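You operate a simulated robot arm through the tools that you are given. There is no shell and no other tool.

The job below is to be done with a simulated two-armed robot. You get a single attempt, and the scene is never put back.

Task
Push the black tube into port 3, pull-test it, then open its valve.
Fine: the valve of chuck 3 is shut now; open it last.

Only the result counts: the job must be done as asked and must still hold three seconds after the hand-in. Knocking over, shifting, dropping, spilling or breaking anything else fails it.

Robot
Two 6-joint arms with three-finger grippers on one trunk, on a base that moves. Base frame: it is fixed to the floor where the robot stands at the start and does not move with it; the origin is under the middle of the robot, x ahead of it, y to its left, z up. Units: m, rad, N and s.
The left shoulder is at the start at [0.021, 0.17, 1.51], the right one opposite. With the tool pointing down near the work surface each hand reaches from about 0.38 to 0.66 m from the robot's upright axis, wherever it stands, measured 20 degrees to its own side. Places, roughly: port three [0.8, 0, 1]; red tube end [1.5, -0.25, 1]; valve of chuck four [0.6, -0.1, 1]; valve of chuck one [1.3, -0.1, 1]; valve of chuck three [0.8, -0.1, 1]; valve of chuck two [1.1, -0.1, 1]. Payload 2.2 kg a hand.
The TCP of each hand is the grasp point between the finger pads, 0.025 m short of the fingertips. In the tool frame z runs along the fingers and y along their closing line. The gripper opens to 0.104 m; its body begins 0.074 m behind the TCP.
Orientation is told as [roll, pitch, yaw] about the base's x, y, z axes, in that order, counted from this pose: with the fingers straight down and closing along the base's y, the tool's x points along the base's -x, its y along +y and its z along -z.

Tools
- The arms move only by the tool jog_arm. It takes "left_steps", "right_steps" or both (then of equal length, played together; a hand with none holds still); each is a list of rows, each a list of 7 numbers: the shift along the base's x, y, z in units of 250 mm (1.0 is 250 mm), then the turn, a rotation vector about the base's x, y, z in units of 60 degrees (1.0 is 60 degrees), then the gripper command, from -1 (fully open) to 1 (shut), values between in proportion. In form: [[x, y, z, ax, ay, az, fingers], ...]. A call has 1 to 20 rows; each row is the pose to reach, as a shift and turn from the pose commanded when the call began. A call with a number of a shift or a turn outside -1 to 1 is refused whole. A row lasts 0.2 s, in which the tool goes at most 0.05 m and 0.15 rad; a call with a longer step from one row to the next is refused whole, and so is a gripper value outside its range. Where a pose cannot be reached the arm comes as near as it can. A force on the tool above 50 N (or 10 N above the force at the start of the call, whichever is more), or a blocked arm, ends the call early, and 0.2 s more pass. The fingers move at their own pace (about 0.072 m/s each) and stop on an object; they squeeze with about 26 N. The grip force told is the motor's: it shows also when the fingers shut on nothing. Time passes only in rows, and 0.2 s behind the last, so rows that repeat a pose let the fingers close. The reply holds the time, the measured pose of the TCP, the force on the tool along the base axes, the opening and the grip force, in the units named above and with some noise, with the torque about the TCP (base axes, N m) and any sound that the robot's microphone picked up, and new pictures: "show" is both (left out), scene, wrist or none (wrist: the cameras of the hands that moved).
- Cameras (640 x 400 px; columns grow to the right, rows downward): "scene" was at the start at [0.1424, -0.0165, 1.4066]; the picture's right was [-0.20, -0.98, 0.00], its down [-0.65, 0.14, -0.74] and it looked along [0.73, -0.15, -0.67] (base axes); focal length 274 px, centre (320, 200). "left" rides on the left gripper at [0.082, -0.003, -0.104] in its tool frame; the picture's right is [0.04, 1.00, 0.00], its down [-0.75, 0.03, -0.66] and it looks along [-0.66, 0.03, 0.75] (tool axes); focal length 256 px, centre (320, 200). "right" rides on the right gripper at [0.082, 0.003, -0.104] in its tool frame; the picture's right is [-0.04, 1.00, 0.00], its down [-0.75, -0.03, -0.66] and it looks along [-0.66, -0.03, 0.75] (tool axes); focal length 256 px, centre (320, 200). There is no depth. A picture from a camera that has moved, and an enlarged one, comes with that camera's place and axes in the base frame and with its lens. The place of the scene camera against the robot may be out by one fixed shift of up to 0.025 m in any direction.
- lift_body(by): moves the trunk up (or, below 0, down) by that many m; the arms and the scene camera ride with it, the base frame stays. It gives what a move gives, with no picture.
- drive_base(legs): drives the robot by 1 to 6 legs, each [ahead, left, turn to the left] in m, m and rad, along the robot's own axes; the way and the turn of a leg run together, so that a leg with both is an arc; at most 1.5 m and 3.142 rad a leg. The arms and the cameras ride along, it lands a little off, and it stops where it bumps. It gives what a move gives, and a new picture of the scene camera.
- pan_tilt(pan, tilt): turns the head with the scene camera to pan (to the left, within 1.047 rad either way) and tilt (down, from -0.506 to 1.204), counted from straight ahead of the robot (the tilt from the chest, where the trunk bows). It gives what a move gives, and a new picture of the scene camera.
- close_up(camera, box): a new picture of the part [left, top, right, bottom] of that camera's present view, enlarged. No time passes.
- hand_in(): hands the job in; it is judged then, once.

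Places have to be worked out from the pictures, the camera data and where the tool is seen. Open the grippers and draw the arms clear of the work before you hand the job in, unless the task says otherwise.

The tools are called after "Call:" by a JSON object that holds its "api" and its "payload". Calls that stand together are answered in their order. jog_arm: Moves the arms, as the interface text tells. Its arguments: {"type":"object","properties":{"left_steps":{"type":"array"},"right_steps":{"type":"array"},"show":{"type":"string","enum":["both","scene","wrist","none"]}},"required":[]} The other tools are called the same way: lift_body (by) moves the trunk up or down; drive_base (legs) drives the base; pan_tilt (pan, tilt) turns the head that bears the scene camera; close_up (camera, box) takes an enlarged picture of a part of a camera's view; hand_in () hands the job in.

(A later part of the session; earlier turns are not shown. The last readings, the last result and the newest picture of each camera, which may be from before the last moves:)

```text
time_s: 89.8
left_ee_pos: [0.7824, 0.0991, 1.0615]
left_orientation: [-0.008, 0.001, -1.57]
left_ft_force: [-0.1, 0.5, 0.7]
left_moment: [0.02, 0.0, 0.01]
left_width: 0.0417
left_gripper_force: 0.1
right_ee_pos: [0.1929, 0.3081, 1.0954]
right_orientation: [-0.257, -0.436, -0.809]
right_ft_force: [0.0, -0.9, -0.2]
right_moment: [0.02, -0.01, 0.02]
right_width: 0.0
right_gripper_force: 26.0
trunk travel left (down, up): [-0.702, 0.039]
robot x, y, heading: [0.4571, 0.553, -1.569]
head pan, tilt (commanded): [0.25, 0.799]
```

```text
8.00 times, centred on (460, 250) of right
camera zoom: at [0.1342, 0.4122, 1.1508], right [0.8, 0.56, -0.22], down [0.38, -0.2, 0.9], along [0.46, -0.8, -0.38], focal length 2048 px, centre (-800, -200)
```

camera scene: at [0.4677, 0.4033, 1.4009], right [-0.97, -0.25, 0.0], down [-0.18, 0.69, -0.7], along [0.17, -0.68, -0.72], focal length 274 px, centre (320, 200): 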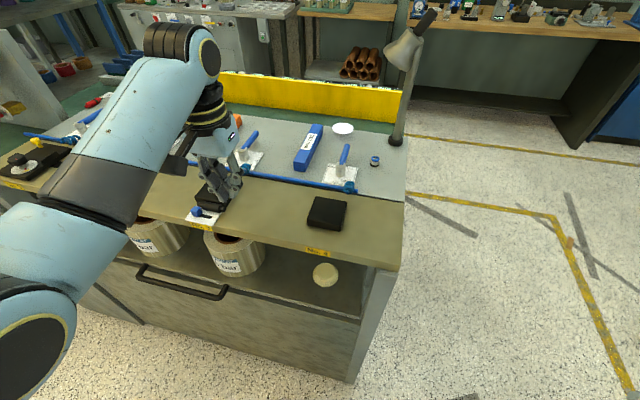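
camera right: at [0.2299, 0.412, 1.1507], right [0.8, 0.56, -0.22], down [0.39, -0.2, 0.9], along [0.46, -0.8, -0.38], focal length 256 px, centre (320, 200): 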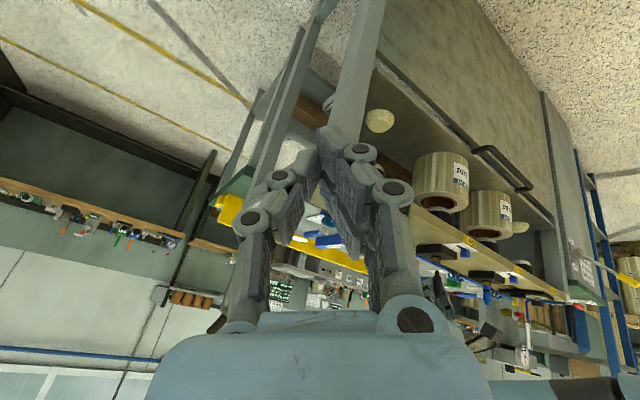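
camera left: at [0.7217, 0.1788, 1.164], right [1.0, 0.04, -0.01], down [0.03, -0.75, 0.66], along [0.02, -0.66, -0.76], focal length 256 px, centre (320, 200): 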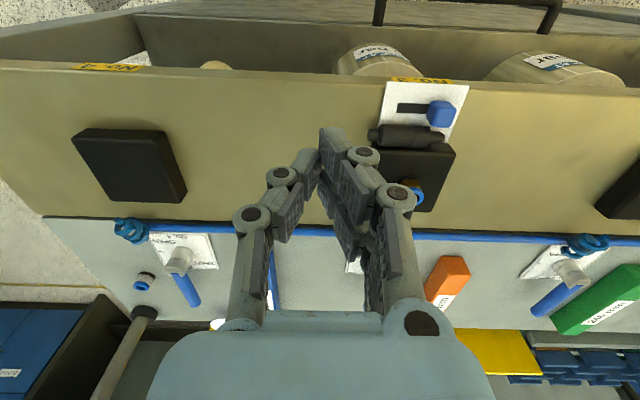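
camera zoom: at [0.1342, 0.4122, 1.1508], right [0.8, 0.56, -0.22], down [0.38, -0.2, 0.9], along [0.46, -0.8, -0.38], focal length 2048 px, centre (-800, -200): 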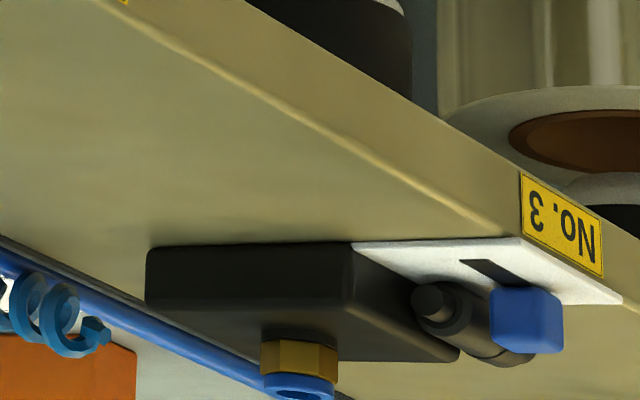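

The knob hasn't moved. The tube spans x≈0.800–0.864 at y≈0.080, with about 12 mm of body past the block's end (x≈0.837). I shift the robot 10 cm to +x for reach, then turn the hand to yaw 0 for a pinch on the protruding body.

Call:
{"api": "drive_base", "payload": {"legs": [[0, 0.1, 0]]}}

Call:
{"api": "jog_arm", "payload": {"left_steps": [[0, 0, 0, 0, 0, 0.14, 0.2], [0, 0, 0, 0, 0, 0.28, 0.2], [0, 0, 0, 0, 0, 0.42, 0.2], [0, 0, 0, 0, 0, 0.56, 0.2], [0, 0, 0, 0, 0, 0.7, 0.2], [0, 0, 0, 0, 0, 0.84, 0.2], [0, 0, 0, 0, 0, 0.98, 0.2]], "show": "none"}}

Call:
{"api": "jog_arm", "payload": {"left_steps": [[0, 0, 0, 0, 0, 0.13, 0.2], [0, 0, 0, 0, 0, 0.26, 0.2], [0, 0, 0, 0, 0, 0.39, 0.2], [0, 0, 0, 0, 0, 0.52, 0.2], [0, 0, 0, 0, 0, 0.52, 0.2]], "show": "none"}}

Call:
{"api": "close_up", "payload": {"camera": "left", "box": [220, 0, 440, 160]}}

```text
time_s: 91.0
left_ee_pos: [0.8821, 0.0982, 1.062]
left_orientation: [-0.011, 0.002, -1.571]
left_ft_force: [0.2, 0.2, 0.7]
left_moment: [0.02, 0.01, -0.01]
left_width: 0.0415
left_gripper_force: 0.0
right_ee_pos: [0.2934, 0.307, 1.0958]
right_orientation: [-0.261, -0.435, -0.811]
right_ft_force: [1.2, -0.1, 0.6]
right_moment: [-0.03, 0.03, -0.01]
right_width: 0.0001
right_gripper_force: 25.8
trunk travel left (down, up): [-0.702, 0.039]
robot x, y, heading: [0.5593, 0.5515, -1.577]
head pan, tilt (commanded): [0.25, 0.799]
camera scene: at [0.5689, 0.4033, 1.4009], right [-0.97, -0.25, 0.0], down [-0.18, 0.69, -0.7], along [0.17, -0.68, -0.72], focal length 274 px, centre (320, 200)
```

scene: 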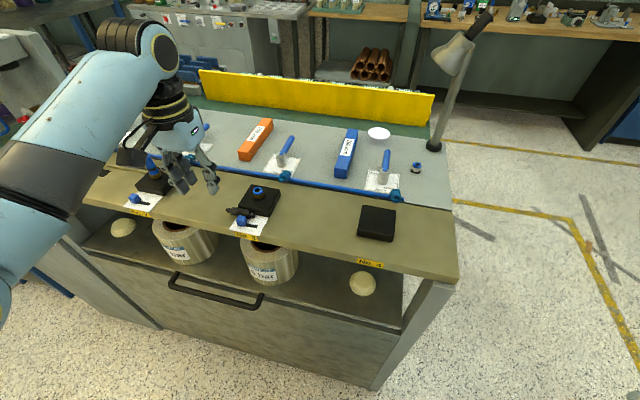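

```text
time_s: 92.6
left_ee_pos: [0.8836, 0.099, 1.0609]
left_orientation: [-0.008, 0.002, -0.541]
left_ft_force: [0.8, 0.7, 0.3]
left_moment: [0.01, 0.03, 0.0]
left_width: 0.0417
left_gripper_force: 0.0
right_ee_pos: [0.2932, 0.3086, 1.0952]
right_orientation: [-0.258, -0.438, -0.811]
right_ft_force: [0.5, -0.8, 0.5]
right_moment: [0.01, -0.04, 0.01]
right_width: 0.0
right_gripper_force: 26.0
trunk travel left (down, up): [-0.702, 0.039]
robot x, y, heading: [0.5579, 0.5517, -1.572]
head pan, tilt (commanded): [0.25, 0.799]
```

```text
time_s: 93.8
left_ee_pos: [0.882, 0.0988, 1.0599]
left_orientation: [-0.009, 0.003, 0.002]
left_ft_force: [-0.5, 0.4, -0.3]
left_moment: [-0.02, -0.02, -0.02]
left_width: 0.0417
left_gripper_force: 0.0
right_ee_pos: [0.2922, 0.3073, 1.094]
right_orientation: [-0.258, -0.436, -0.81]
right_ft_force: [0.2, -0.2, 0.3]
right_moment: [0.03, 0.0, 0.03]
right_width: 0.0
right_gripper_force: 26.5
trunk travel left (down, up): [-0.702, 0.039]
robot x, y, heading: [0.5602, 0.5517, -1.569]
head pan, tilt (commanded): [0.25, 0.799]
```

```text
2.50 times, centred on (330, 80) of left
camera zoom: at [0.8019, 0.097, 1.1658], right [-0.04, 1.0, -0.01], down [0.75, 0.04, 0.66], along [0.66, 0.02, -0.76], focal length 640 px, centre (295, 500)
```

zoom: 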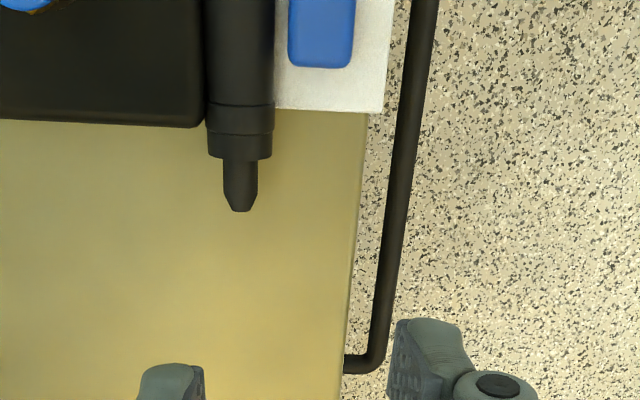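

From above: the block ends at x≈0.838, the body end is at x≈0.847, the tip at 0.863, and the axis at y≈0.082. I move over it and lower to the pinch position at [0.851, 0.082].

Call:
{"api": "jog_arm", "payload": {"left_steps": [[-0.062, -0.034, 0, 0, 0, 0, 0.2], [-0.124, -0.067, 0, 0, 0, 0, 0.2], [-0.124, -0.067, -0.08, 0, 0, 0, 0.2], [-0.124, -0.067, -0.16, 0, 0, 0, 0.2], [-0.124, -0.067, -0.22, 0, 0, 0, 0.2], [-0.124, -0.067, -0.27, 0, 0, 0, 0.2], [-0.124, -0.067, -0.304, 0, 0, 0, 0.2], [-0.124, -0.067, -0.304, 0, 0, 0, 0.2]], "show": "none"}}

Call:
{"api": "close_up", "payload": {"camera": "left", "box": [220, 80, 440, 240]}}

Call:
{"api": "close_up", "payload": {"camera": "scene", "box": [190, 170, 270, 230]}}

```text
time_s: 95.6
left_ee_pos: [0.8534, 0.0823, 0.9847]
left_orientation: [-0.008, 0.002, 0.001]
left_ft_force: [0.1, -0.4, 0.9]
left_moment: [0.0, 0.01, -0.05]
left_width: 0.0413
left_gripper_force: 0.0
right_ee_pos: [0.2928, 0.3081, 1.094]
right_orientation: [-0.259, -0.437, -0.811]
right_ft_force: [-0.9, -0.1, -0.2]
right_moment: [0.0, 0.02, 0.0]
right_width: 0.0
right_gripper_force: 26.0
trunk travel left (down, up): [-0.702, 0.039]
robot x, y, heading: [0.5593, 0.5548, -1.566]
head pan, tilt (commanded): [0.25, 0.799]
```

```text
2.50 times, centred on (330, 160) of left
camera zoom: at [0.7706, 0.0805, 1.0896], right [-0.04, 1.0, -0.01], down [0.75, 0.04, 0.66], along [0.66, 0.02, -0.76], focal length 640 px, centre (295, 300)
```

zoom: 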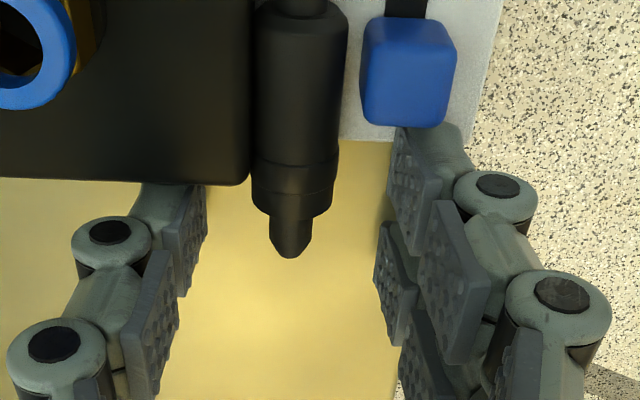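

```text
6.67 times, centred on (230, 200) of scene
camera zoom: at [0.568, 0.4033, 1.4009], right [-0.97, -0.25, 0.0], down [-0.18, 0.69, -0.7], along [0.17, -0.68, -0.72], focal length 1824 px, centre (920, 200)
```

zoom: 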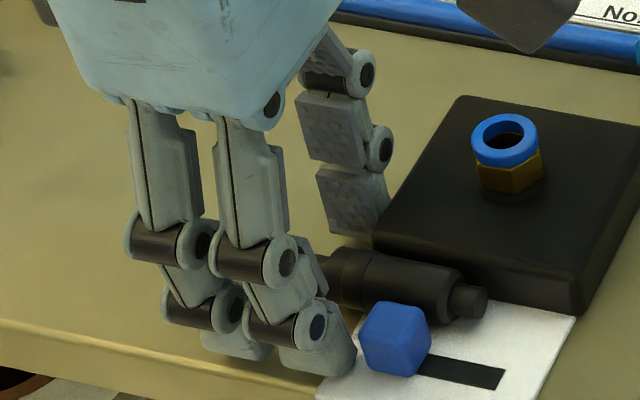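

The fingers are on both sides of the spigot end. I move 3.5 mm in -x to get more of the body between the pads, then close.

Call:
{"api": "jog_arm", "payload": {"left_steps": [[-0.008, 0, -0.002, 0, 0, 0, 0.2], [-0.014, 0, -0.002, 0, 0, 0, 0.2], [-0.014, 0, -0.002, 0, 0, 0, 0.6], [-0.014, 0, -0.002, 0, 0, 0, 0.9], [-0.014, 0, -0.002, 0, 0, 0, 1], [-0.014, 0, -0.002, 0, 0, 0, 1]], "show": "none"}}

Call:
{"api": "close_up", "payload": {"camera": "left", "box": [220, 80, 440, 240]}}

Call:
{"api": "close_up", "payload": {"camera": "scene", "box": [190, 170, 270, 230]}}

```text
time_s: 97.0
left_ee_pos: [0.8492, 0.0821, 0.9844]
left_orientation: [-0.008, 0.001, 0.0]
left_ft_force: [2.2, -1.4, -0.7]
left_moment: [-0.06, -0.03, 0.0]
left_width: 0.016
left_gripper_force: 26.1
right_ee_pos: [0.2929, 0.3076, 1.0955]
right_orientation: [-0.258, -0.435, -0.81]
right_ft_force: [-0.1, 0.4, -0.1]
right_moment: [-0.01, -0.01, -0.01]
right_width: 0.0001
right_gripper_force: 26.2
trunk travel left (down, up): [-0.702, 0.039]
robot x, y, heading: [0.5604, 0.5502, -1.569]
head pan, tilt (commanded): [0.25, 0.799]
```

```text
2.50 times, centred on (330, 160) of left
camera zoom: at [0.7674, 0.0803, 1.0892], right [-0.04, 1.0, -0.01], down [0.75, 0.04, 0.66], along [0.66, 0.02, -0.76], focal length 640 px, centre (295, 300)
```

zoom: 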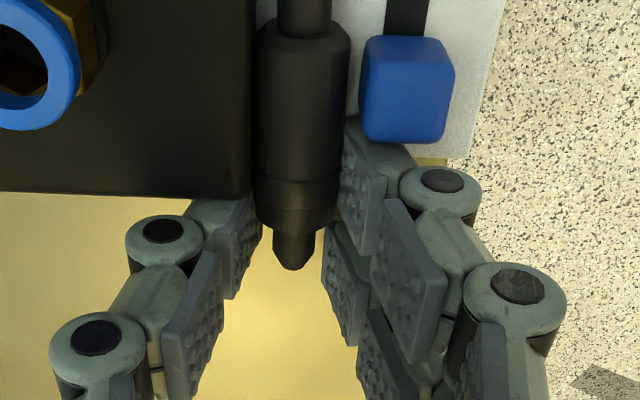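

```text
6.67 times, centred on (230, 200) of scene
camera zoom: at [0.5683, 0.4031, 1.4009], right [-0.97, -0.25, 0.0], down [-0.18, 0.69, -0.7], along [0.17, -0.68, -0.72], focal length 1824 px, centre (920, 200)
```

zoom: 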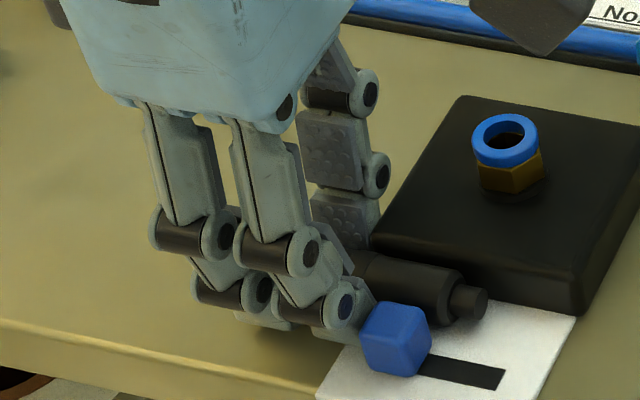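

Gripped: 16.0 mm at 26 N on the body's end. I draw the tube +x by 5 cm along the board, clear of the block and knob.

Call:
{"api": "jog_arm", "payload": {"left_steps": [[0.02, 0, 0, 0, 0, 0, 1], [0.04, 0, 0, 0, 0, 0, 1], [0.06, 0, 0, 0, 0, 0, 1], [0.08, 0, 0, 0, 0, 0, 1], [0.1, 0, 0, 0, 0, 0, 1], [0.12, 0, 0, 0, 0, 0, 1], [0.14, 0, 0, 0, 0, 0, 1], [0.16, 0, 0, 0, 0, 0, 1], [0.18, 0, 0, 0, 0, 0, 1], [0.2, 0, 0, 0, 0, 0, 1], [0.21, 0, 0, 0, 0, 0, 1]], "show": "none"}}

Call:
{"api": "close_up", "payload": {"camera": "left", "box": [220, 80, 440, 240]}}

Call:
{"api": "close_up", "payload": {"camera": "scene", "box": [180, 165, 270, 230]}}

```text
time_s: 99.4
left_ee_pos: [0.9015, 0.082, 0.985]
left_orientation: [-0.008, 0.002, 0.0]
left_ft_force: [0.4, -0.8, 0.8]
left_moment: [0.0, -0.01, 0.01]
left_width: 0.0152
left_gripper_force: 26.2
right_ee_pos: [0.2925, 0.3084, 1.0953]
right_orientation: [-0.258, -0.437, -0.81]
right_ft_force: [-0.2, 0.1, 1.3]
right_moment: [-0.02, -0.01, -0.02]
right_width: 0.0001
right_gripper_force: 26.2
trunk travel left (down, up): [-0.702, 0.039]
robot x, y, heading: [0.5576, 0.5548, -1.57]
head pan, tilt (commanded): [0.25, 0.799]
```

```text
2.50 times, centred on (330, 160) of left
camera zoom: at [0.8196, 0.0806, 1.0893], right [-0.04, 1.0, -0.01], down [0.75, 0.04, 0.66], along [0.66, 0.02, -0.76], focal length 640 px, centre (295, 300)
```

zoom: 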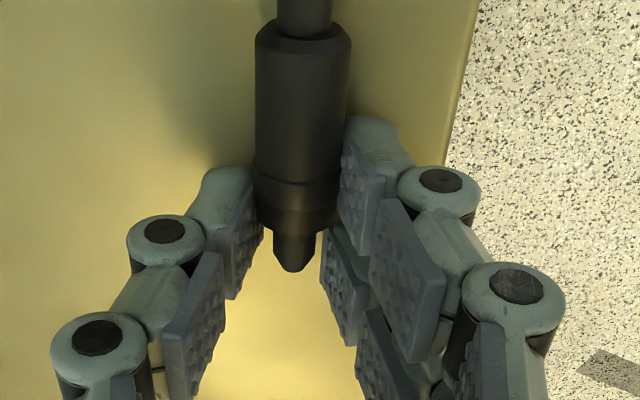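

```text
6.15 times, centred on (225, 198) of scene
camera zoom: at [0.568, 0.4032, 1.4009], right [-0.97, -0.25, 0.0], down [-0.18, 0.69, -0.7], along [0.17, -0.68, -0.72], focal length 1684 px, centre (905, 215)
```

zoom: 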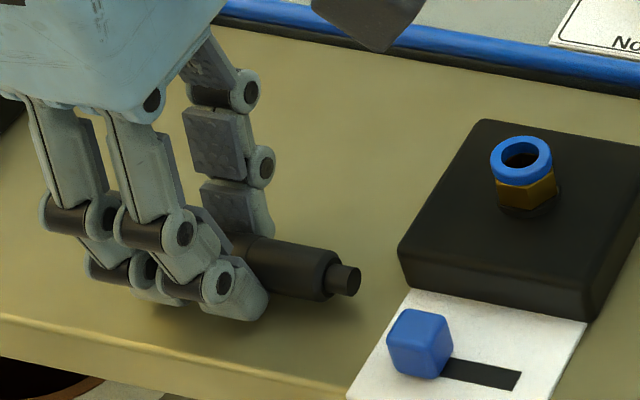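

The tube lies free at about x 0.851–0.915, y 0.082. I'd like a cross-wise grasp that lets me swing the hand forward so the spigot points down. I release, raise, and test whether the wrist can turn a further +90° (yaw +90).

Call:
{"api": "jog_arm", "payload": {"left_steps": [[0, 0, 0, 0, 0, 0, 0.6], [0, 0, 0, 0, 0, 0, 0.2], [0, 0, 0.06, 0, 0, 0, 0.2], [0, 0, 0.14, 0, 0, 0, 0.2], [0, 0, 0.22, 0, 0, 0, 0.2], [0, 0, 0.3, 0, 0, 0, 0.2]], "show": "none"}}

Call:
{"api": "jog_arm", "payload": {"left_steps": [[0, 0, 0, 0, 0, 0.14, 0.2], [0, 0, 0, 0, 0, 0.28, 0.2], [0, 0, 0, 0, 0, 0.42, 0.2], [0, 0, 0, 0, 0, 0.56, 0.2], [0, 0, 0, 0, 0, 0.7, 0.2], [0, 0, 0, 0, 0, 0.84, 0.2], [0, 0, 0, 0, 0, 0.98, 0.2]], "show": "none"}}

Call:
{"api": "jog_arm", "payload": {"left_steps": [[0, 0, 0, 0, 0, 0.13, 0.2], [0, 0, 0, 0, 0, 0.26, 0.2], [0, 0, 0, 0, 0, 0.39, 0.2], [0, 0, 0, 0, 0, 0.52, 0.2], [0, 0, 0, 0, 0, 0.52, 0.2]], "show": "both"}}

```text
time_s: 100.8
left_ee_pos: [0.9001, 0.082, 1.0608]
left_orientation: [-0.009, 0.001, 0.0]
left_ft_force: [0.7, 0.2, 0.1]
left_moment: [0.03, 0.01, 0.0]
left_width: 0.0417
left_gripper_force: 0.0
right_ee_pos: [0.2919, 0.3093, 1.0947]
right_orientation: [-0.259, -0.436, -0.81]
right_ft_force: [-0.1, 0.5, 0.2]
right_moment: [0.0, 0.0, 0.0]
right_width: 0.0
right_gripper_force: 26.0
trunk travel left (down, up): [-0.702, 0.039]
robot x, y, heading: [0.5579, 0.5507, -1.571]
head pan, tilt (commanded): [0.25, 0.799]
```

```text
time_s: 102.4
left_ee_pos: [0.8999, 0.0825, 1.0593]
left_orientation: [-0.009, -0.001, 1.029]
left_ft_force: [0.3, -0.3, -0.5]
left_moment: [-0.02, 0.0, -0.03]
left_width: 0.0418
left_gripper_force: 0.0
right_ee_pos: [0.2919, 0.3072, 1.0948]
right_orientation: [-0.259, -0.437, -0.811]
right_ft_force: [-0.6, 0.1, -0.2]
right_moment: [-0.02, -0.01, 0.03]
right_width: 0.0
right_gripper_force: 25.3
trunk travel left (down, up): [-0.702, 0.039]
robot x, y, heading: [0.559, 0.5517, -1.569]
head pan, tilt (commanded): [0.25, 0.799]
```

```text
time_s: 103.6
left_ee_pos: [0.9081, 0.0671, 1.0524]
left_orientation: [-0.012, -0.006, 1.479]
left_ft_force: [0.4, 0.9, -0.2]
left_moment: [-0.01, 0.01, -0.01]
left_width: 0.0416
left_gripper_force: 0.0
left hand out of reach, approached as far as the arm can: row 4, 5
right_ee_pos: [0.2922, 0.3076, 1.0945]
right_orientation: [-0.258, -0.438, -0.809]
right_ft_force: [-0.3, 0.9, 0.5]
right_moment: [0.0, -0.01, 0.01]
right_width: 0.0
right_gripper_force: 25.5
trunk travel left (down, up): [-0.702, 0.039]
robot x, y, heading: [0.5557, 0.5499, -1.569]
head pan, tilt (commanded): [0.25, 0.799]
camera scene: at [0.5678, 0.4041, 1.401], right [-0.97, -0.25, 0.0], down [-0.18, 0.69, -0.7], along [0.17, -0.68, -0.72], focal length 274 px, centre (320, 200)
camera left: at [0.9023, -0.0143, 1.157], right [-1.0, 0.05, -0.01], down [0.03, 0.75, 0.66], along [0.04, 0.66, -0.75], focal length 256 px, centre (320, 200)
```

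scene: 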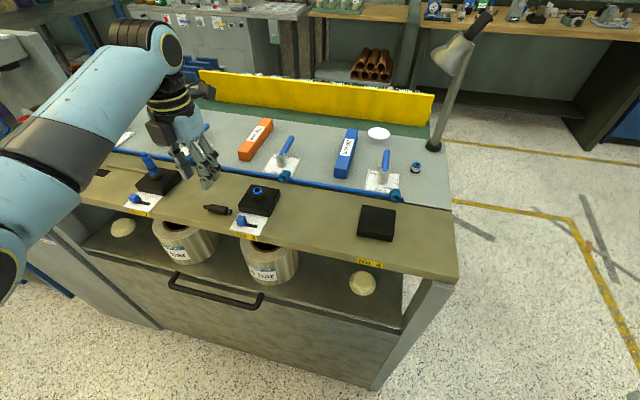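
left: 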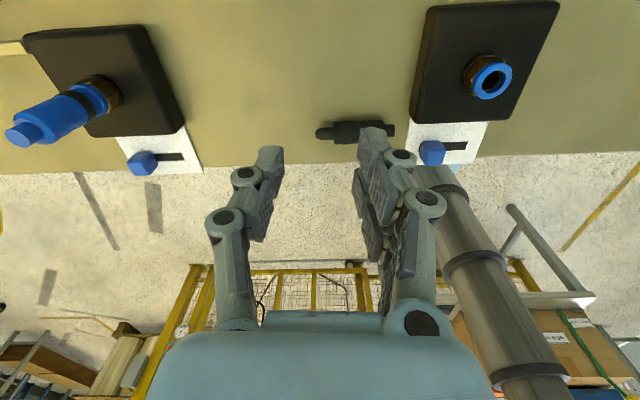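

The wrist reaches yaw of about +85° before its limit, which is nearly enough. I test leaning the fingers forward from here (about 40°), in free air, to see whether that posture is workable.

Call:
{"api": "jog_arm", "payload": {"left_steps": [[-0.02, 0.03, 0.04, 0, 0, -0.04, 0.2], [-0.03, 0.06, 0.08, -0.1, 0, -0.08, 0.2], [-0.03, 0.06, 0.12, -0.22, 0, -0.08, 0.2], [-0.03, 0.06, 0.16, -0.34, 0, -0.08, 0.2], [-0.03, 0.06, 0.2, -0.46, 0, -0.08, 0.2], [-0.03, 0.06, 0.2, -0.58, 0, -0.08, 0.2], [-0.03, 0.06, 0.2, -0.66, 0, -0.08, 0.2], [-0.03, 0.06, 0.2, -0.66, 0, -0.08, 0.2]], "show": "both"}}

```text
time_s: 105.4
left_ee_pos: [0.8818, 0.0442, 1.0749]
left_orientation: [-0.139, 0.673, 1.311]
left_ft_force: [-0.8, 0.9, -0.7]
left_moment: [-0.02, 0.0, 0.01]
left_width: 0.0418
left_gripper_force: 0.1
left hand out of reach, approached as far as the arm can: row 4, 5, 6, 7, 8
right_ee_pos: [0.2922, 0.3075, 1.0945]
right_orientation: [-0.258, -0.436, -0.811]
right_ft_force: [0.1, 0.0, 1.2]
right_moment: [0.01, 0.0, 0.01]
right_width: 0.0
right_gripper_force: 25.7
trunk travel left (down, up): [-0.702, 0.039]
robot x, y, heading: [0.5598, 0.5533, -1.574]
head pan, tilt (commanded): [0.25, 0.799]
camera scene: at [0.5679, 0.403, 1.4009], right [-0.97, -0.25, 0.0], down [-0.18, 0.69, -0.7], along [0.17, -0.68, -0.72], focal length 274 px, centre (320, 200)
camera left: at [0.8712, 0.0482, 1.207], right [-0.99, 0.14, -0.08], down [0.14, 0.99, 0.04], along [0.09, 0.02, -1.0], focal length 256 px, centre (320, 200)
```

scene: 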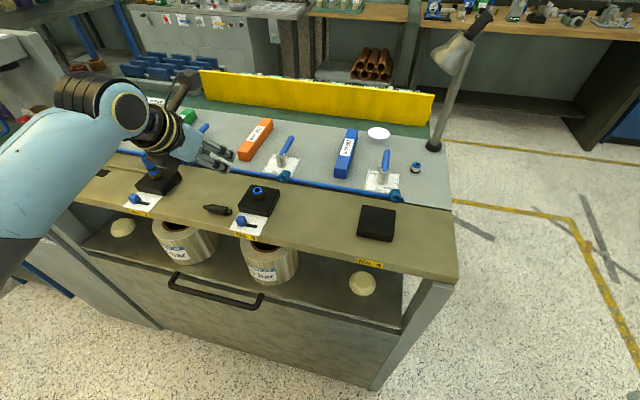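
left: 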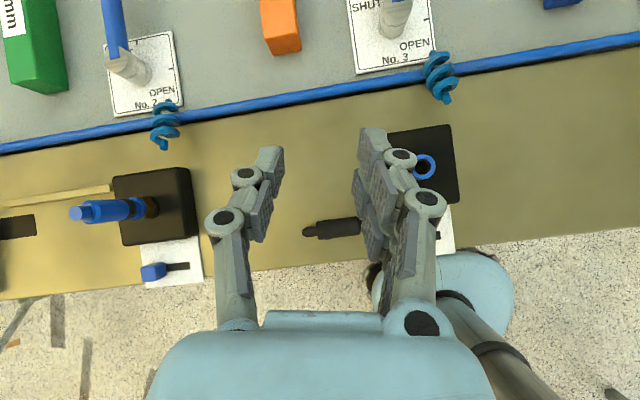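

With the camera on top the lean works except for the wrist's yaw limit. Any azimuth will do for a vertical tube, so I'll use a diagonal (yaw of about +50°), away from that limit. I go back to the vertical hand at yaw 0 for the cross-wise grasp.

Call:
{"api": "jog_arm", "payload": {"left_steps": [[0, 0, 0, 0.12, 0, 0.015, 0.2], [0, 0, 0, 0.24, 0, 0.03, 0.2], [0, 0, 0, 0.36, 0, 0.045, 0.2], [0, 0, -0.04, 0.48, 0, 0.06, 0.2], [0, 0, -0.1, 0.6, 0, 0.075, 0.2], [0.03, -0.06, -0.16, 0.66, 0, 0.08, 0.2], [0.03, -0.06, -0.2, 0.66, 0, 0.08, 0.2]], "show": "none"}}

Call:
{"api": "jog_arm", "payload": {"left_steps": [[0, 0, 0, 0, 0, -0.13, 0.2], [0, 0, 0, 0, 0, -0.26, 0.2], [0, 0, 0, 0, 0, -0.39, 0.2], [0, 0, 0, 0, 0, -0.52, 0.2], [0, 0, 0, 0, 0, -0.66, 0.2], [0, 0, 0, 0, 0, -0.8, 0.2], [0, 0, 0, 0, 0, -0.94, 0.2]], "show": "none"}}

Call:
{"api": "jog_arm", "payload": {"left_steps": [[-0.02, 0, 0, 0, 0, -0.14, 0.1], [-0.04, 0, 0, 0, 0, -0.28, 0.1], [-0.08, 0, 0, 0, 0, -0.42, 0.1], [-0.1, 0, 0, 0, 0, -0.56, 0.1], [-0.1, 0, 0, 0, 0, -0.56, 0.1]], "show": "none"}}

Call:
{"api": "close_up", "payload": {"camera": "left", "box": [220, 40, 440, 200]}}

```text
time_s: 107.0
left_ee_pos: [0.8889, 0.0284, 1.0247]
left_orientation: [-0.012, -0.006, 1.476]
left_ft_force: [0.6, 0.5, -0.4]
left_moment: [0.0, 0.0, -0.02]
left_width: 0.0418
left_gripper_force: 0.1
left hand out of reach, approached as far as the arm can: row 1, 2, 3
right_ee_pos: [0.2925, 0.3079, 1.0957]
right_orientation: [-0.26, -0.436, -0.808]
right_ft_force: [0.7, -0.6, -0.2]
right_moment: [-0.01, -0.03, 0.02]
right_width: 0.0002
right_gripper_force: 25.7
trunk travel left (down, up): [-0.702, 0.039]
robot x, y, heading: [0.5592, 0.5536, -1.571]
head pan, tilt (commanded): [0.25, 0.799]
```

```text
time_s: 108.6
left_ee_pos: [0.8895, 0.0283, 1.0243]
left_orientation: [-0.013, -0.004, 0.491]
left_ft_force: [0.6, -0.1, -0.4]
left_moment: [-0.02, -0.02, -0.02]
left_width: 0.0417
left_gripper_force: 0.0
right_ee_pos: [0.2927, 0.3074, 1.0955]
right_orientation: [-0.257, -0.437, -0.81]
right_ft_force: [0.0, -0.2, -0.5]
right_moment: [0.01, -0.02, 0.0]
right_width: 0.0
right_gripper_force: 25.9
trunk travel left (down, up): [-0.702, 0.039]
robot x, y, heading: [0.5592, 0.5493, -1.568]
head pan, tilt (commanded): [0.25, 0.799]
```

```text
time_s: 109.8
left_ee_pos: [0.8642, 0.0278, 1.025]
left_orientation: [-0.012, -0.005, -0.097]
left_ft_force: [-0.7, 0.1, -0.8]
left_moment: [0.01, 0.02, 0.0]
left_width: 0.0469
left_gripper_force: 0.0
right_ee_pos: [0.2925, 0.3073, 1.0946]
right_orientation: [-0.259, -0.436, -0.81]
right_ft_force: [0.1, -0.1, 0.5]
right_moment: [-0.03, -0.02, -0.01]
right_width: 0.0003
right_gripper_force: 26.0
trunk travel left (down, up): [-0.702, 0.039]
robot x, y, heading: [0.5575, 0.5509, -1.569]
head pan, tilt (commanded): [0.25, 0.799]
```

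```text
2.50 times, centred on (330, 120) of left
camera zoom: at [0.7815, 0.0345, 1.1289], right [0.06, 1.0, -0.01], down [0.75, -0.03, 0.66], along [0.66, -0.05, -0.75], focal length 640 px, centre (295, 400)
```

zoom: 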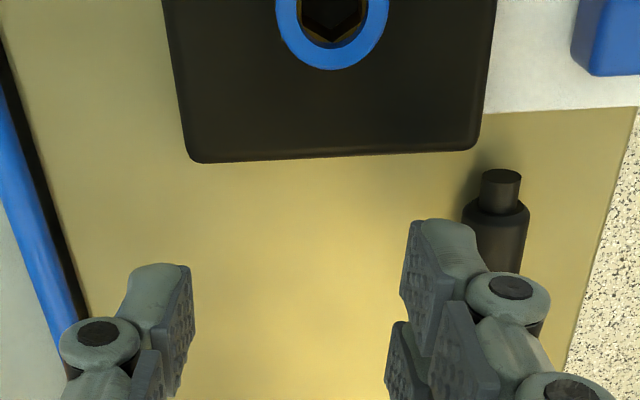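

I'm at [0.864, 0.028, 1.025], a bit lower than planned but clear. I rise, correct the yaw, and centre over the tube body.

Call:
{"api": "jog_arm", "payload": {"left_steps": [[0, 0, 0.08, 0, 0, 0.03, 0.1], [0.0, 0.06, 0.14, 0, 0, 0.06, 0.1], [0.02, 0.13, 0.14, 0, 0, 0.093, 0.1], [0.048, 0.216, 0.14, 0, 0, 0.093, 0.1], [0.048, 0.216, 0.14, 0, 0, 0.093, 0.1]], "show": "none"}}

Call:
{"api": "close_up", "payload": {"camera": "left", "box": [220, 40, 440, 200]}}

```text
time_s: 111.0
left_ee_pos: [0.8754, 0.0821, 1.0598]
left_orientation: [-0.012, -0.005, 0.005]
left_ft_force: [-0.6, -0.7, 0.0]
left_moment: [0.0, -0.04, 0.01]
left_width: 0.047
left_gripper_force: 0.0
right_ee_pos: [0.293, 0.3077, 1.094]
right_orientation: [-0.258, -0.436, -0.812]
right_ft_force: [0.2, 0.2, -0.5]
right_moment: [0.0, -0.05, 0.0]
right_width: 0.0
right_gripper_force: 25.7
trunk travel left (down, up): [-0.702, 0.039]
robot x, y, heading: [0.5612, 0.5507, -1.57]
head pan, tilt (commanded): [0.25, 0.799]
```

```text
2.50 times, centred on (330, 120) of left
camera zoom: at [0.7933, 0.0804, 1.1636], right [-0.04, 1.0, -0.01], down [0.75, 0.04, 0.66], along [0.66, 0.02, -0.75], focal length 640 px, centre (295, 400)
```

zoom: 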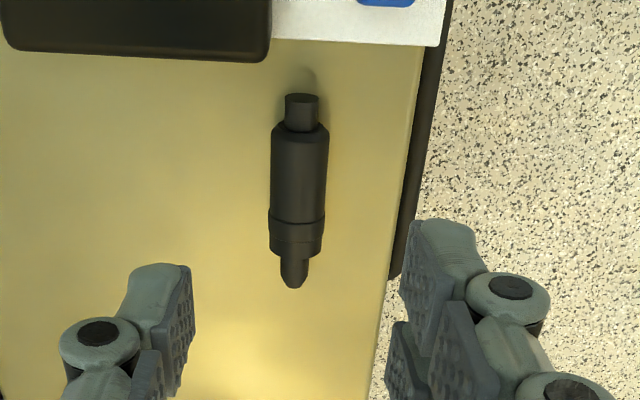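

The tube body spans x≈0.861–0.898 at y≈0.0836. I lower to z≈0.982 and grip it cross-wise at x≈0.876.

Call:
{"api": "jog_arm", "payload": {"left_steps": [[0.002, 0.005, -0.08, 0, 0, 0, 0.1], [0.002, 0.005, -0.16, 0, 0, 0, 0.1], [0.002, 0.005, -0.22, 0, 0, 0, 0.2], [0.002, 0.005, -0.27, 0, 0, 0, 0.2], [0.002, 0.005, -0.311, 0, 0, 0, 0.2], [0.002, 0.005, -0.311, 0, 0, 0, 0.2]], "show": "none"}}

Call:
{"api": "close_up", "payload": {"camera": "left", "box": [220, 80, 440, 240]}}

```text
time_s: 112.4
left_ee_pos: [0.8753, 0.0837, 0.9829]
left_orientation: [-0.014, -0.004, 0.004]
left_ft_force: [-0.8, -1.0, -0.6]
left_moment: [-0.02, -0.02, -0.02]
left_width: 0.0415
left_gripper_force: 0.1
right_ee_pos: [0.2919, 0.3083, 1.096]
right_orientation: [-0.258, -0.437, -0.809]
right_ft_force: [0.3, 0.5, -0.3]
right_moment: [0.02, -0.04, -0.02]
right_width: 0.0
right_gripper_force: 26.3
trunk travel left (down, up): [-0.702, 0.039]
robot x, y, heading: [0.5606, 0.5513, -1.571]
head pan, tilt (commanded): [0.25, 0.799]
```

```text
2.50 times, centred on (330, 160) of left
camera zoom: at [0.7938, 0.0819, 1.0859], right [-0.04, 1.0, -0.01], down [0.75, 0.04, 0.66], along [0.66, 0.02, -0.75], focal length 640 px, centre (295, 300)
```

zoom: 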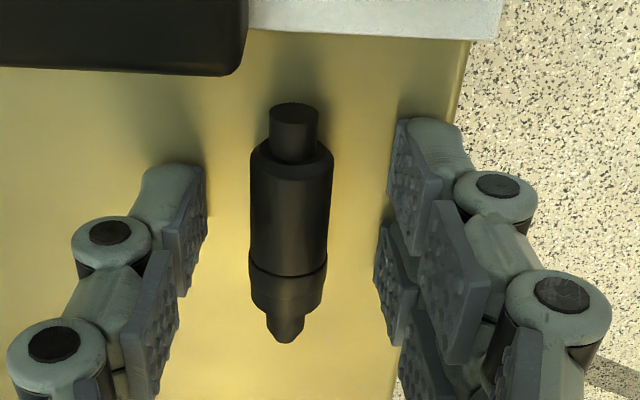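

The tube is centred between the pads. I close and then lift a little.

Call:
{"api": "jog_arm", "payload": {"left_steps": [[0, 0, 0, 0, 0, 0, 0.6], [0, 0, 0, 0, 0, 0, 0.9], [0, 0, 0, 0, 0, 0, 1], [0, 0, 0, 0, 0, 0, 1], [0, 0, 0.04, 0, 0, 0, 1], [0, 0, 0.1, 0, 0, 0, 1], [0, 0, 0.18, 0, 0, 0, 1], [0, 0, 0.26, 0, 0, 0, 1]], "show": "none"}}

Call:
{"api": "close_up", "payload": {"camera": "left", "box": [220, 80, 440, 240]}}

Call:
{"api": "close_up", "payload": {"camera": "scene", "box": [170, 150, 270, 230]}}

```text
time_s: 114.2
left_ee_pos: [0.8764, 0.0838, 1.048]
left_orientation: [-0.012, -0.008, 0.003]
left_ft_force: [0.2, 0.1, -0.6]
left_moment: [0.02, -0.01, 0.0]
left_width: 0.0165
left_gripper_force: 26.0
right_ee_pos: [0.2925, 0.3084, 1.0948]
right_orientation: [-0.26, -0.436, -0.808]
right_ft_force: [0.4, 0.4, 0.2]
right_moment: [0.02, -0.03, 0.03]
right_width: 0.0
right_gripper_force: 25.9
trunk travel left (down, up): [-0.702, 0.039]
robot x, y, heading: [0.5596, 0.5517, -1.575]
head pan, tilt (commanded): [0.25, 0.799]
```

```text
2.50 times, centred on (330, 160) of left
camera zoom: at [0.7944, 0.0817, 1.151], right [-0.04, 1.0, -0.01], down [0.75, 0.04, 0.66], along [0.66, 0.02, -0.75], focal length 640 px, centre (295, 300)
```

zoom: 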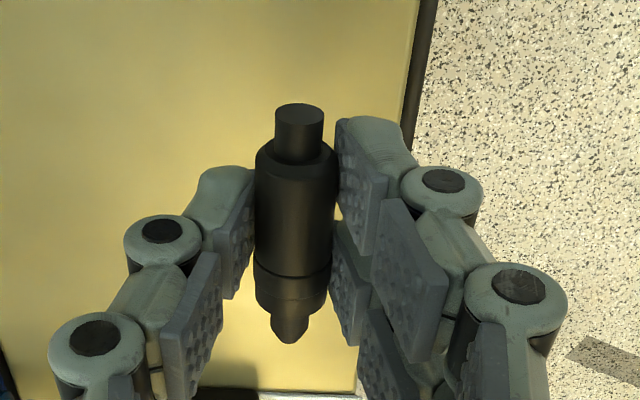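

```text
5.00 times, centred on (220, 190) of scene
camera zoom: at [0.5679, 0.4032, 1.4009], right [-0.97, -0.25, 0.0], down [-0.18, 0.69, -0.7], along [0.17, -0.68, -0.72], focal length 1368 px, centre (820, 250)
```

zoom: 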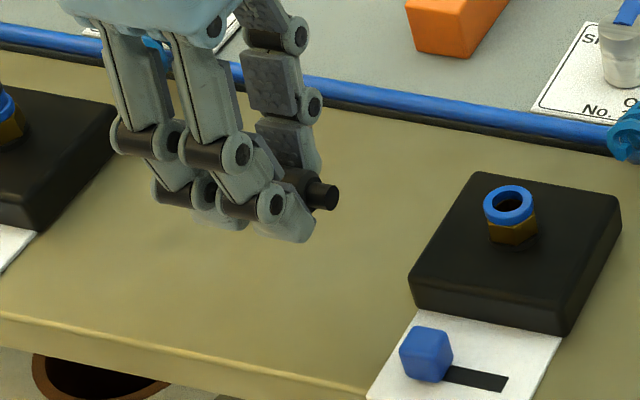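

The cross-wise grip is firm (16.5 mm). I raise the tube and turn the hand to yaw of about +50°, moving back toward port 3.

Call:
{"api": "jog_arm", "payload": {"left_steps": [[-0.02, 0.01, 0.06, 0, 0, 0.12, 1], [-0.06, 0.02, 0.12, 0, 0, 0.25, 1], [-0.1, 0.03, 0.14, 0, 0, 0.38, 1], [-0.15, 0.04, 0.14, 0, 0, 0.51, 1], [-0.2, 0.04, 0.14, 0, 0, 0.64, 1], [-0.224, 0.04, 0.14, 0, 0, 0.77, 1], [-0.224, 0.04, 0.14, 0, 0, 0.833, 1], [-0.224, 0.04, 0.14, 0, 0, 0.833, 1]], "show": "none"}}

```text
time_s: 116.0
left_ee_pos: [0.8192, 0.0937, 1.0818]
left_orientation: [-0.013, -0.005, 0.877]
left_ft_force: [-0.1, -0.5, -1.1]
left_moment: [-0.01, -0.02, -0.03]
left_width: 0.0165
left_gripper_force: 26.0
right_ee_pos: [0.2922, 0.3076, 1.096]
right_orientation: [-0.259, -0.436, -0.81]
right_ft_force: [-0.3, 0.8, 0.9]
right_moment: [0.02, -0.01, -0.01]
right_width: 0.0001
right_gripper_force: 26.4
trunk travel left (down, up): [-0.702, 0.039]
robot x, y, heading: [0.5598, 0.5505, -1.572]
head pan, tilt (commanded): [0.25, 0.799]
```

Stable. Now I lean the hand forward about 40°, fingers pointing away and diagonal, and watch reach and grip.

Call:
{"api": "jog_arm", "payload": {"left_steps": [[0, 0, 0.02, -0.1, 0.083, 0, 1], [0, 0, 0.04, -0.2, 0.166, 0, 1], [0, 0, 0.06, -0.3, 0.249, 0, 1], [0, 0, 0.08, -0.4, 0.332, 0, 1], [0, 0, 0.08, -0.513, 0.426, 0, 1], [0, 0, 0.08, -0.513, 0.426, 0, 1]], "show": "both"}}

```text
refused: row 5 steps farther than a row can; nothing moved
```

Call:
{"api": "jog_arm", "payload": {"left_steps": [[0, 0, 0.02, -0.1, 0.083, 0, 1], [0, 0, 0.04, -0.2, 0.166, 0, 1], [0, 0, 0.06, -0.3, 0.249, 0, 1], [0, 0, 0.08, -0.4, 0.332, 0, 1], [0, 0, 0.08, -0.46, 0.382, 0, 1], [0, 0, 0.08, -0.513, 0.426, 0, 1], [0, 0, 0.08, -0.513, 0.426, 0, 1]], "show": "both"}}

```text
time_s: 117.6
left_ee_pos: [0.8202, 0.0946, 1.1004]
left_orientation: [-0.015, 0.694, 0.876]
left_ft_force: [-0.5, 0.0, 0.0]
left_moment: [0.01, -0.02, 0.0]
left_width: 0.0167
left_gripper_force: 26.3
right_ee_pos: [0.2917, 0.3081, 1.0944]
right_orientation: [-0.257, -0.437, -0.811]
right_ft_force: [-0.3, 0.6, -0.6]
right_moment: [-0.04, 0.01, -0.02]
right_width: 0.0003
right_gripper_force: 26.1
trunk travel left (down, up): [-0.702, 0.039]
robot x, y, heading: [0.5574, 0.5521, -1.571]
head pan, tilt (commanded): [0.25, 0.799]
camera scene: at [0.5677, 0.403, 1.4009], right [-0.97, -0.25, 0.0], down [-0.18, 0.69, -0.7], along [0.17, -0.68, -0.72], focal length 274 px, centre (320, 200)
camera left: at [0.8236, 0.096, 1.2346], right [-0.79, 0.61, 0.01], down [0.61, 0.79, 0.02], along [0.0, 0.03, -1.0], focal length 256 px, centre (320, 200)
```

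scene: 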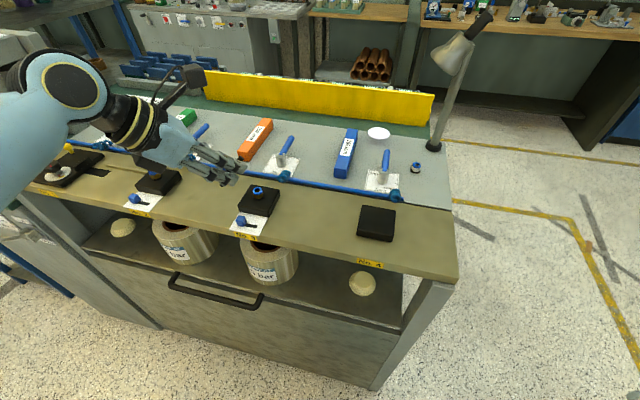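
left: 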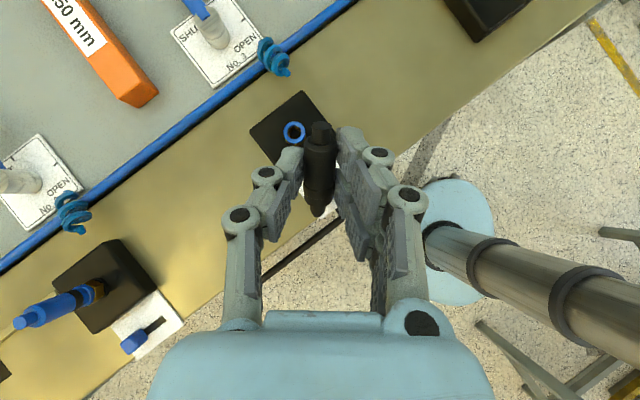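

That works well: the camera now looks straight down, and the port shows right beside the held tube. I lean a further 30° (to about 70°), bringing the spigot nearly straight down.

Call:
{"api": "jog_arm", "payload": {"left_steps": [[0, 0, 0.02, -0.09, 0.075, 0, 1], [0, 0, 0.04, -0.18, 0.15, 0, 1], [0, 0, 0.04, -0.27, 0.225, 0, 1], [0, 0, 0.04, -0.34, 0.283, 0, 1], [0, 0, 0.04, -0.385, 0.32, 0, 1], [0, 0, 0.04, -0.385, 0.32, 0, 1]], "show": "both"}}

Call:
{"api": "close_up", "payload": {"camera": "scene", "box": [130, 100, 290, 240]}}

Call:
{"api": "close_up", "payload": {"camera": "right", "box": [400, 210, 500, 290]}}

```text
time_s: 119.0
left_ee_pos: [0.8194, 0.0928, 1.1112]
left_orientation: [-0.017, 1.217, 0.871]
left_ft_force: [0.7, -0.4, 0.7]
left_moment: [0.04, -0.01, -0.03]
left_width: 0.017
left_gripper_force: 26.2
right_ee_pos: [0.2936, 0.3079, 1.0961]
right_orientation: [-0.257, -0.436, -0.81]
right_ft_force: [0.1, 0.5, -0.4]
right_moment: [0.02, 0.0, 0.01]
right_width: 0.0
right_gripper_force: 25.9
trunk travel left (down, up): [-0.702, 0.039]
robot x, y, heading: [0.559, 0.5507, -1.573]
head pan, tilt (commanded): [0.25, 0.799]
camera scene: at [0.5681, 0.4034, 1.4009], right [-0.97, -0.25, 0.0], down [-0.18, 0.69, -0.7], along [0.17, -0.68, -0.72], focal length 274 px, centre (320, 200)
camera left: at [0.8663, 0.1464, 1.2252], right [-0.78, 0.62, 0.03], down [0.53, 0.7, -0.48], along [-0.32, -0.36, -0.88], focal length 256 px, centre (320, 200)
```

scene: 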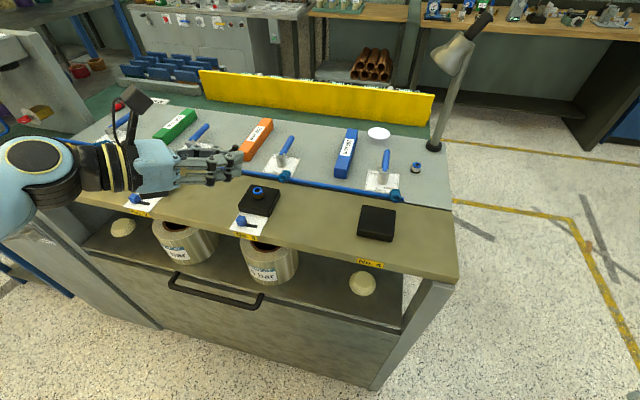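
left: 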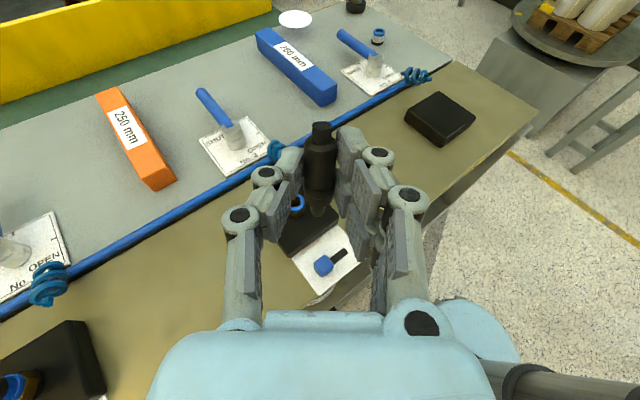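

```text
2.86 times, centred on (210, 170) of scene
camera zoom: at [0.5681, 0.4034, 1.4009], right [-0.97, -0.25, 0.0], down [-0.18, 0.69, -0.7], along [0.17, -0.68, -0.72], focal length 782 px, centre (634, 286)
```

zoom: 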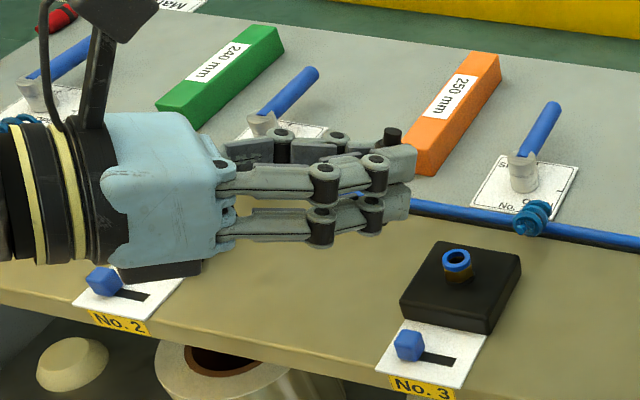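

```text
5.00 times, centred on (450, 250) of right
camera zoom: at [0.2342, 0.4121, 1.1507], right [0.8, 0.56, -0.22], down [0.39, -0.2, 0.9], along [0.46, -0.8, -0.38], focal length 1280 px, centre (-330, -50)
```

zoom: 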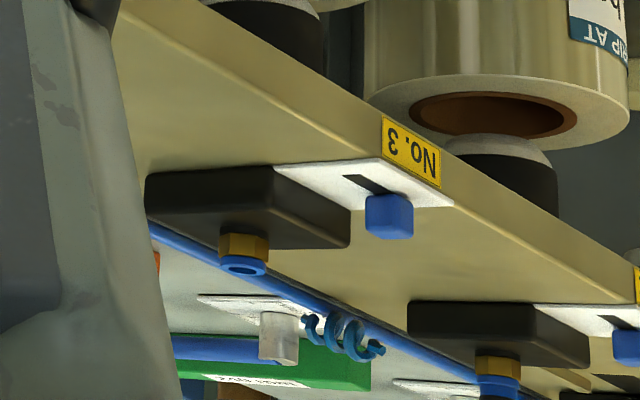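

Posture is good: the hand is 70° from vertical, the grip firm and nothing near. By geometry the spigot tip is about [-0.007, -0.008, -0.044] from the TCP once I lean 8° more. I do that and bring the tip to about 3 cm above the port.

Call:
{"api": "jog_arm", "payload": {"left_steps": [[-0.007, -0.044, -0.02, -0.025, 0.021, 0, 1], [-0.014, -0.088, -0.05, -0.051, 0.042, 0, 1], [-0.021, -0.132, -0.1, -0.077, 0.064, 0, 1], [-0.028, -0.176, -0.145, -0.102, 0.085, 0, 1], [-0.028, -0.176, -0.145, -0.102, 0.085, 0, 1]], "show": "none"}}

Call:
{"api": "close_up", "payload": {"camera": "right", "box": [400, 230, 470, 290]}}

Call:
{"api": "close_up", "payload": {"camera": "left", "box": [240, 100, 400, 260]}}

Call:
{"api": "close_up", "payload": {"camera": "scene", "box": [200, 140, 290, 220]}}

```text
time_s: 120.2
left_ee_pos: [0.8127, 0.0494, 1.0755]
left_orientation: [-0.023, 1.358, 0.869]
left_ft_force: [-0.4, 0.2, -1.0]
left_moment: [0.02, 0.04, -0.02]
left_width: 0.0169
left_gripper_force: 26.1
right_ee_pos: [0.2913, 0.3078, 1.0963]
right_orientation: [-0.259, -0.436, -0.81]
right_ft_force: [-0.4, -0.1, 0.2]
right_moment: [0.0, 0.01, -0.01]
right_width: 0.0
right_gripper_force: 26.7
trunk travel left (down, up): [-0.702, 0.039]
robot x, y, heading: [0.5547, 0.5483, -1.57]
head pan, tilt (commanded): [0.25, 0.799]
```

```text
6.67 times, centred on (435, 260) of right
camera zoom: at [0.2343, 0.4124, 1.1508], right [0.8, 0.56, -0.22], down [0.39, -0.2, 0.9], along [0.46, -0.8, -0.38], focal length 1707 px, centre (-447, -200)
```

zoom: 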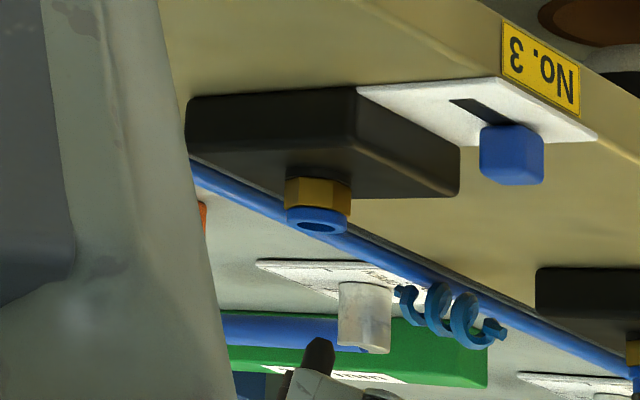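

```text
2.50 times, centred on (320, 180) of left
camera zoom: at [0.8687, 0.1133, 1.1789], right [-0.78, 0.62, 0.03], down [0.48, 0.64, -0.6], along [-0.39, -0.45, -0.8], focal length 640 px, centre (320, 250)
```

zoom: 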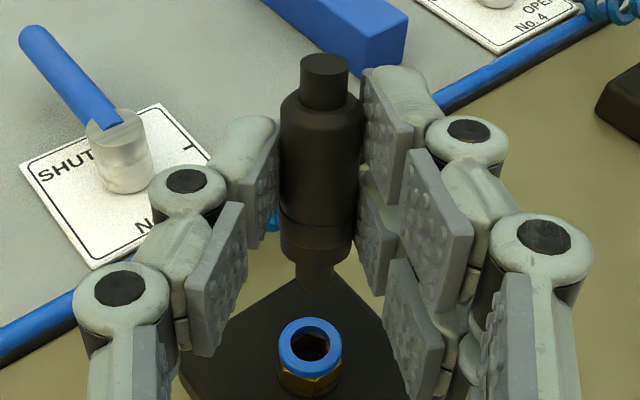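

```text
5.00 times, centred on (245, 180) of scene
camera zoom: at [0.5681, 0.4038, 1.401], right [-0.97, -0.25, 0.0], down [-0.18, 0.69, -0.7], along [0.17, -0.68, -0.72], focal length 1368 px, centre (695, 300)
```

zoom: 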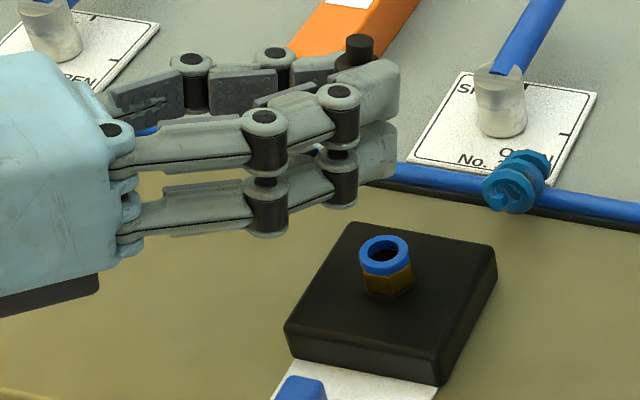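

Tip and port align within about 2 mm in both cameras, with about 35–40 mm of height left. A lower azimuth would clear the knob and let the hand lie almost horizontal, making the tube vertical. I turn to yaw of about 30° and lean of about 88°, keeping the tip above the port.

Call:
{"api": "jog_arm", "payload": {"left_steps": [[0.009, 0.001, 0.01, -0.028, 0.033, -0.088, 1], [0.018, 0.002, 0.018, -0.056, 0.066, -0.176, 1], [0.027, 0.003, 0.018, -0.084, 0.099, -0.264, 1], [0.036, 0.003, 0.018, -0.112, 0.132, -0.351, 1], [0.036, 0.003, 0.018, -0.112, 0.132, -0.351, 1]], "show": "none"}}

Call:
{"api": "close_up", "payload": {"camera": "right", "box": [400, 230, 470, 290]}}

Call:
{"api": "close_up", "payload": {"camera": "left", "box": [240, 100, 400, 260]}}

Call:
{"api": "close_up", "payload": {"camera": "scene", "box": [130, 110, 300, 240]}}

```text
time_s: 121.4
left_ee_pos: [0.8221, 0.0512, 1.0808]
left_orientation: [-0.133, 1.537, 0.388]
left_ft_force: [0.5, 0.0, 0.5]
left_moment: [0.03, -0.02, 0.02]
left_width: 0.0168
left_gripper_force: 25.9
right_ee_pos: [0.2931, 0.3081, 1.0962]
right_orientation: [-0.26, -0.436, -0.809]
right_ft_force: [0.4, -0.1, 0.2]
right_moment: [-0.03, -0.01, -0.01]
right_width: 0.0
right_gripper_force: 26.2
trunk travel left (down, up): [-0.702, 0.039]
robot x, y, heading: [0.5514, 0.5493, -1.569]
head pan, tilt (commanded): [0.25, 0.799]
```

```text
6.67 times, centred on (435, 260) of right
camera zoom: at [0.2341, 0.4125, 1.1508], right [0.8, 0.56, -0.22], down [0.39, -0.2, 0.9], along [0.46, -0.8, -0.38], focal length 1707 px, centre (-447, -200)
```

zoom: 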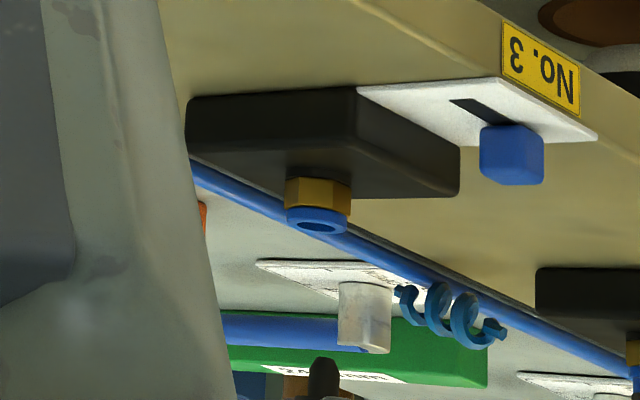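

```text
2.50 times, centred on (320, 180) of left
camera zoom: at [0.9112, 0.0991, 1.1664], right [-0.5, 0.87, 0.04], down [0.58, 0.36, -0.73], along [-0.65, -0.34, -0.68], focal length 640 px, centre (320, 250)
```

zoom: 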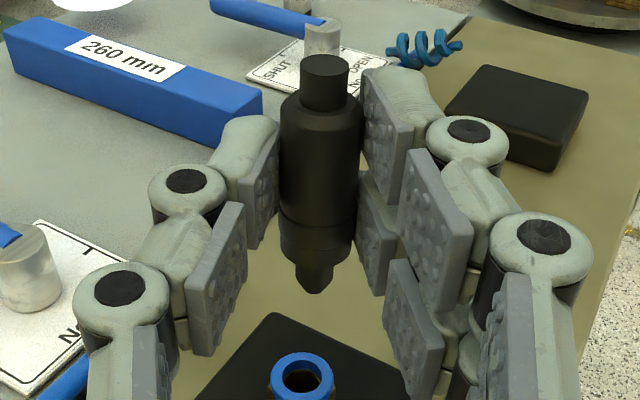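

```text
3.08 times, centred on (215, 175) of scene
camera zoom: at [0.5679, 0.4039, 1.401], right [-0.97, -0.25, 0.0], down [-0.18, 0.69, -0.7], along [0.17, -0.68, -0.72], focal length 842 px, centre (643, 277)
```

zoom: 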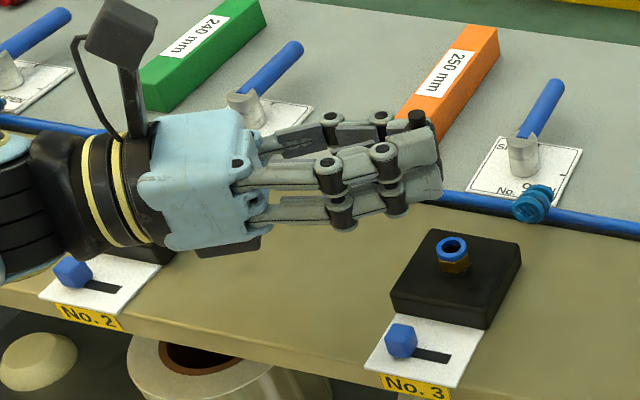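

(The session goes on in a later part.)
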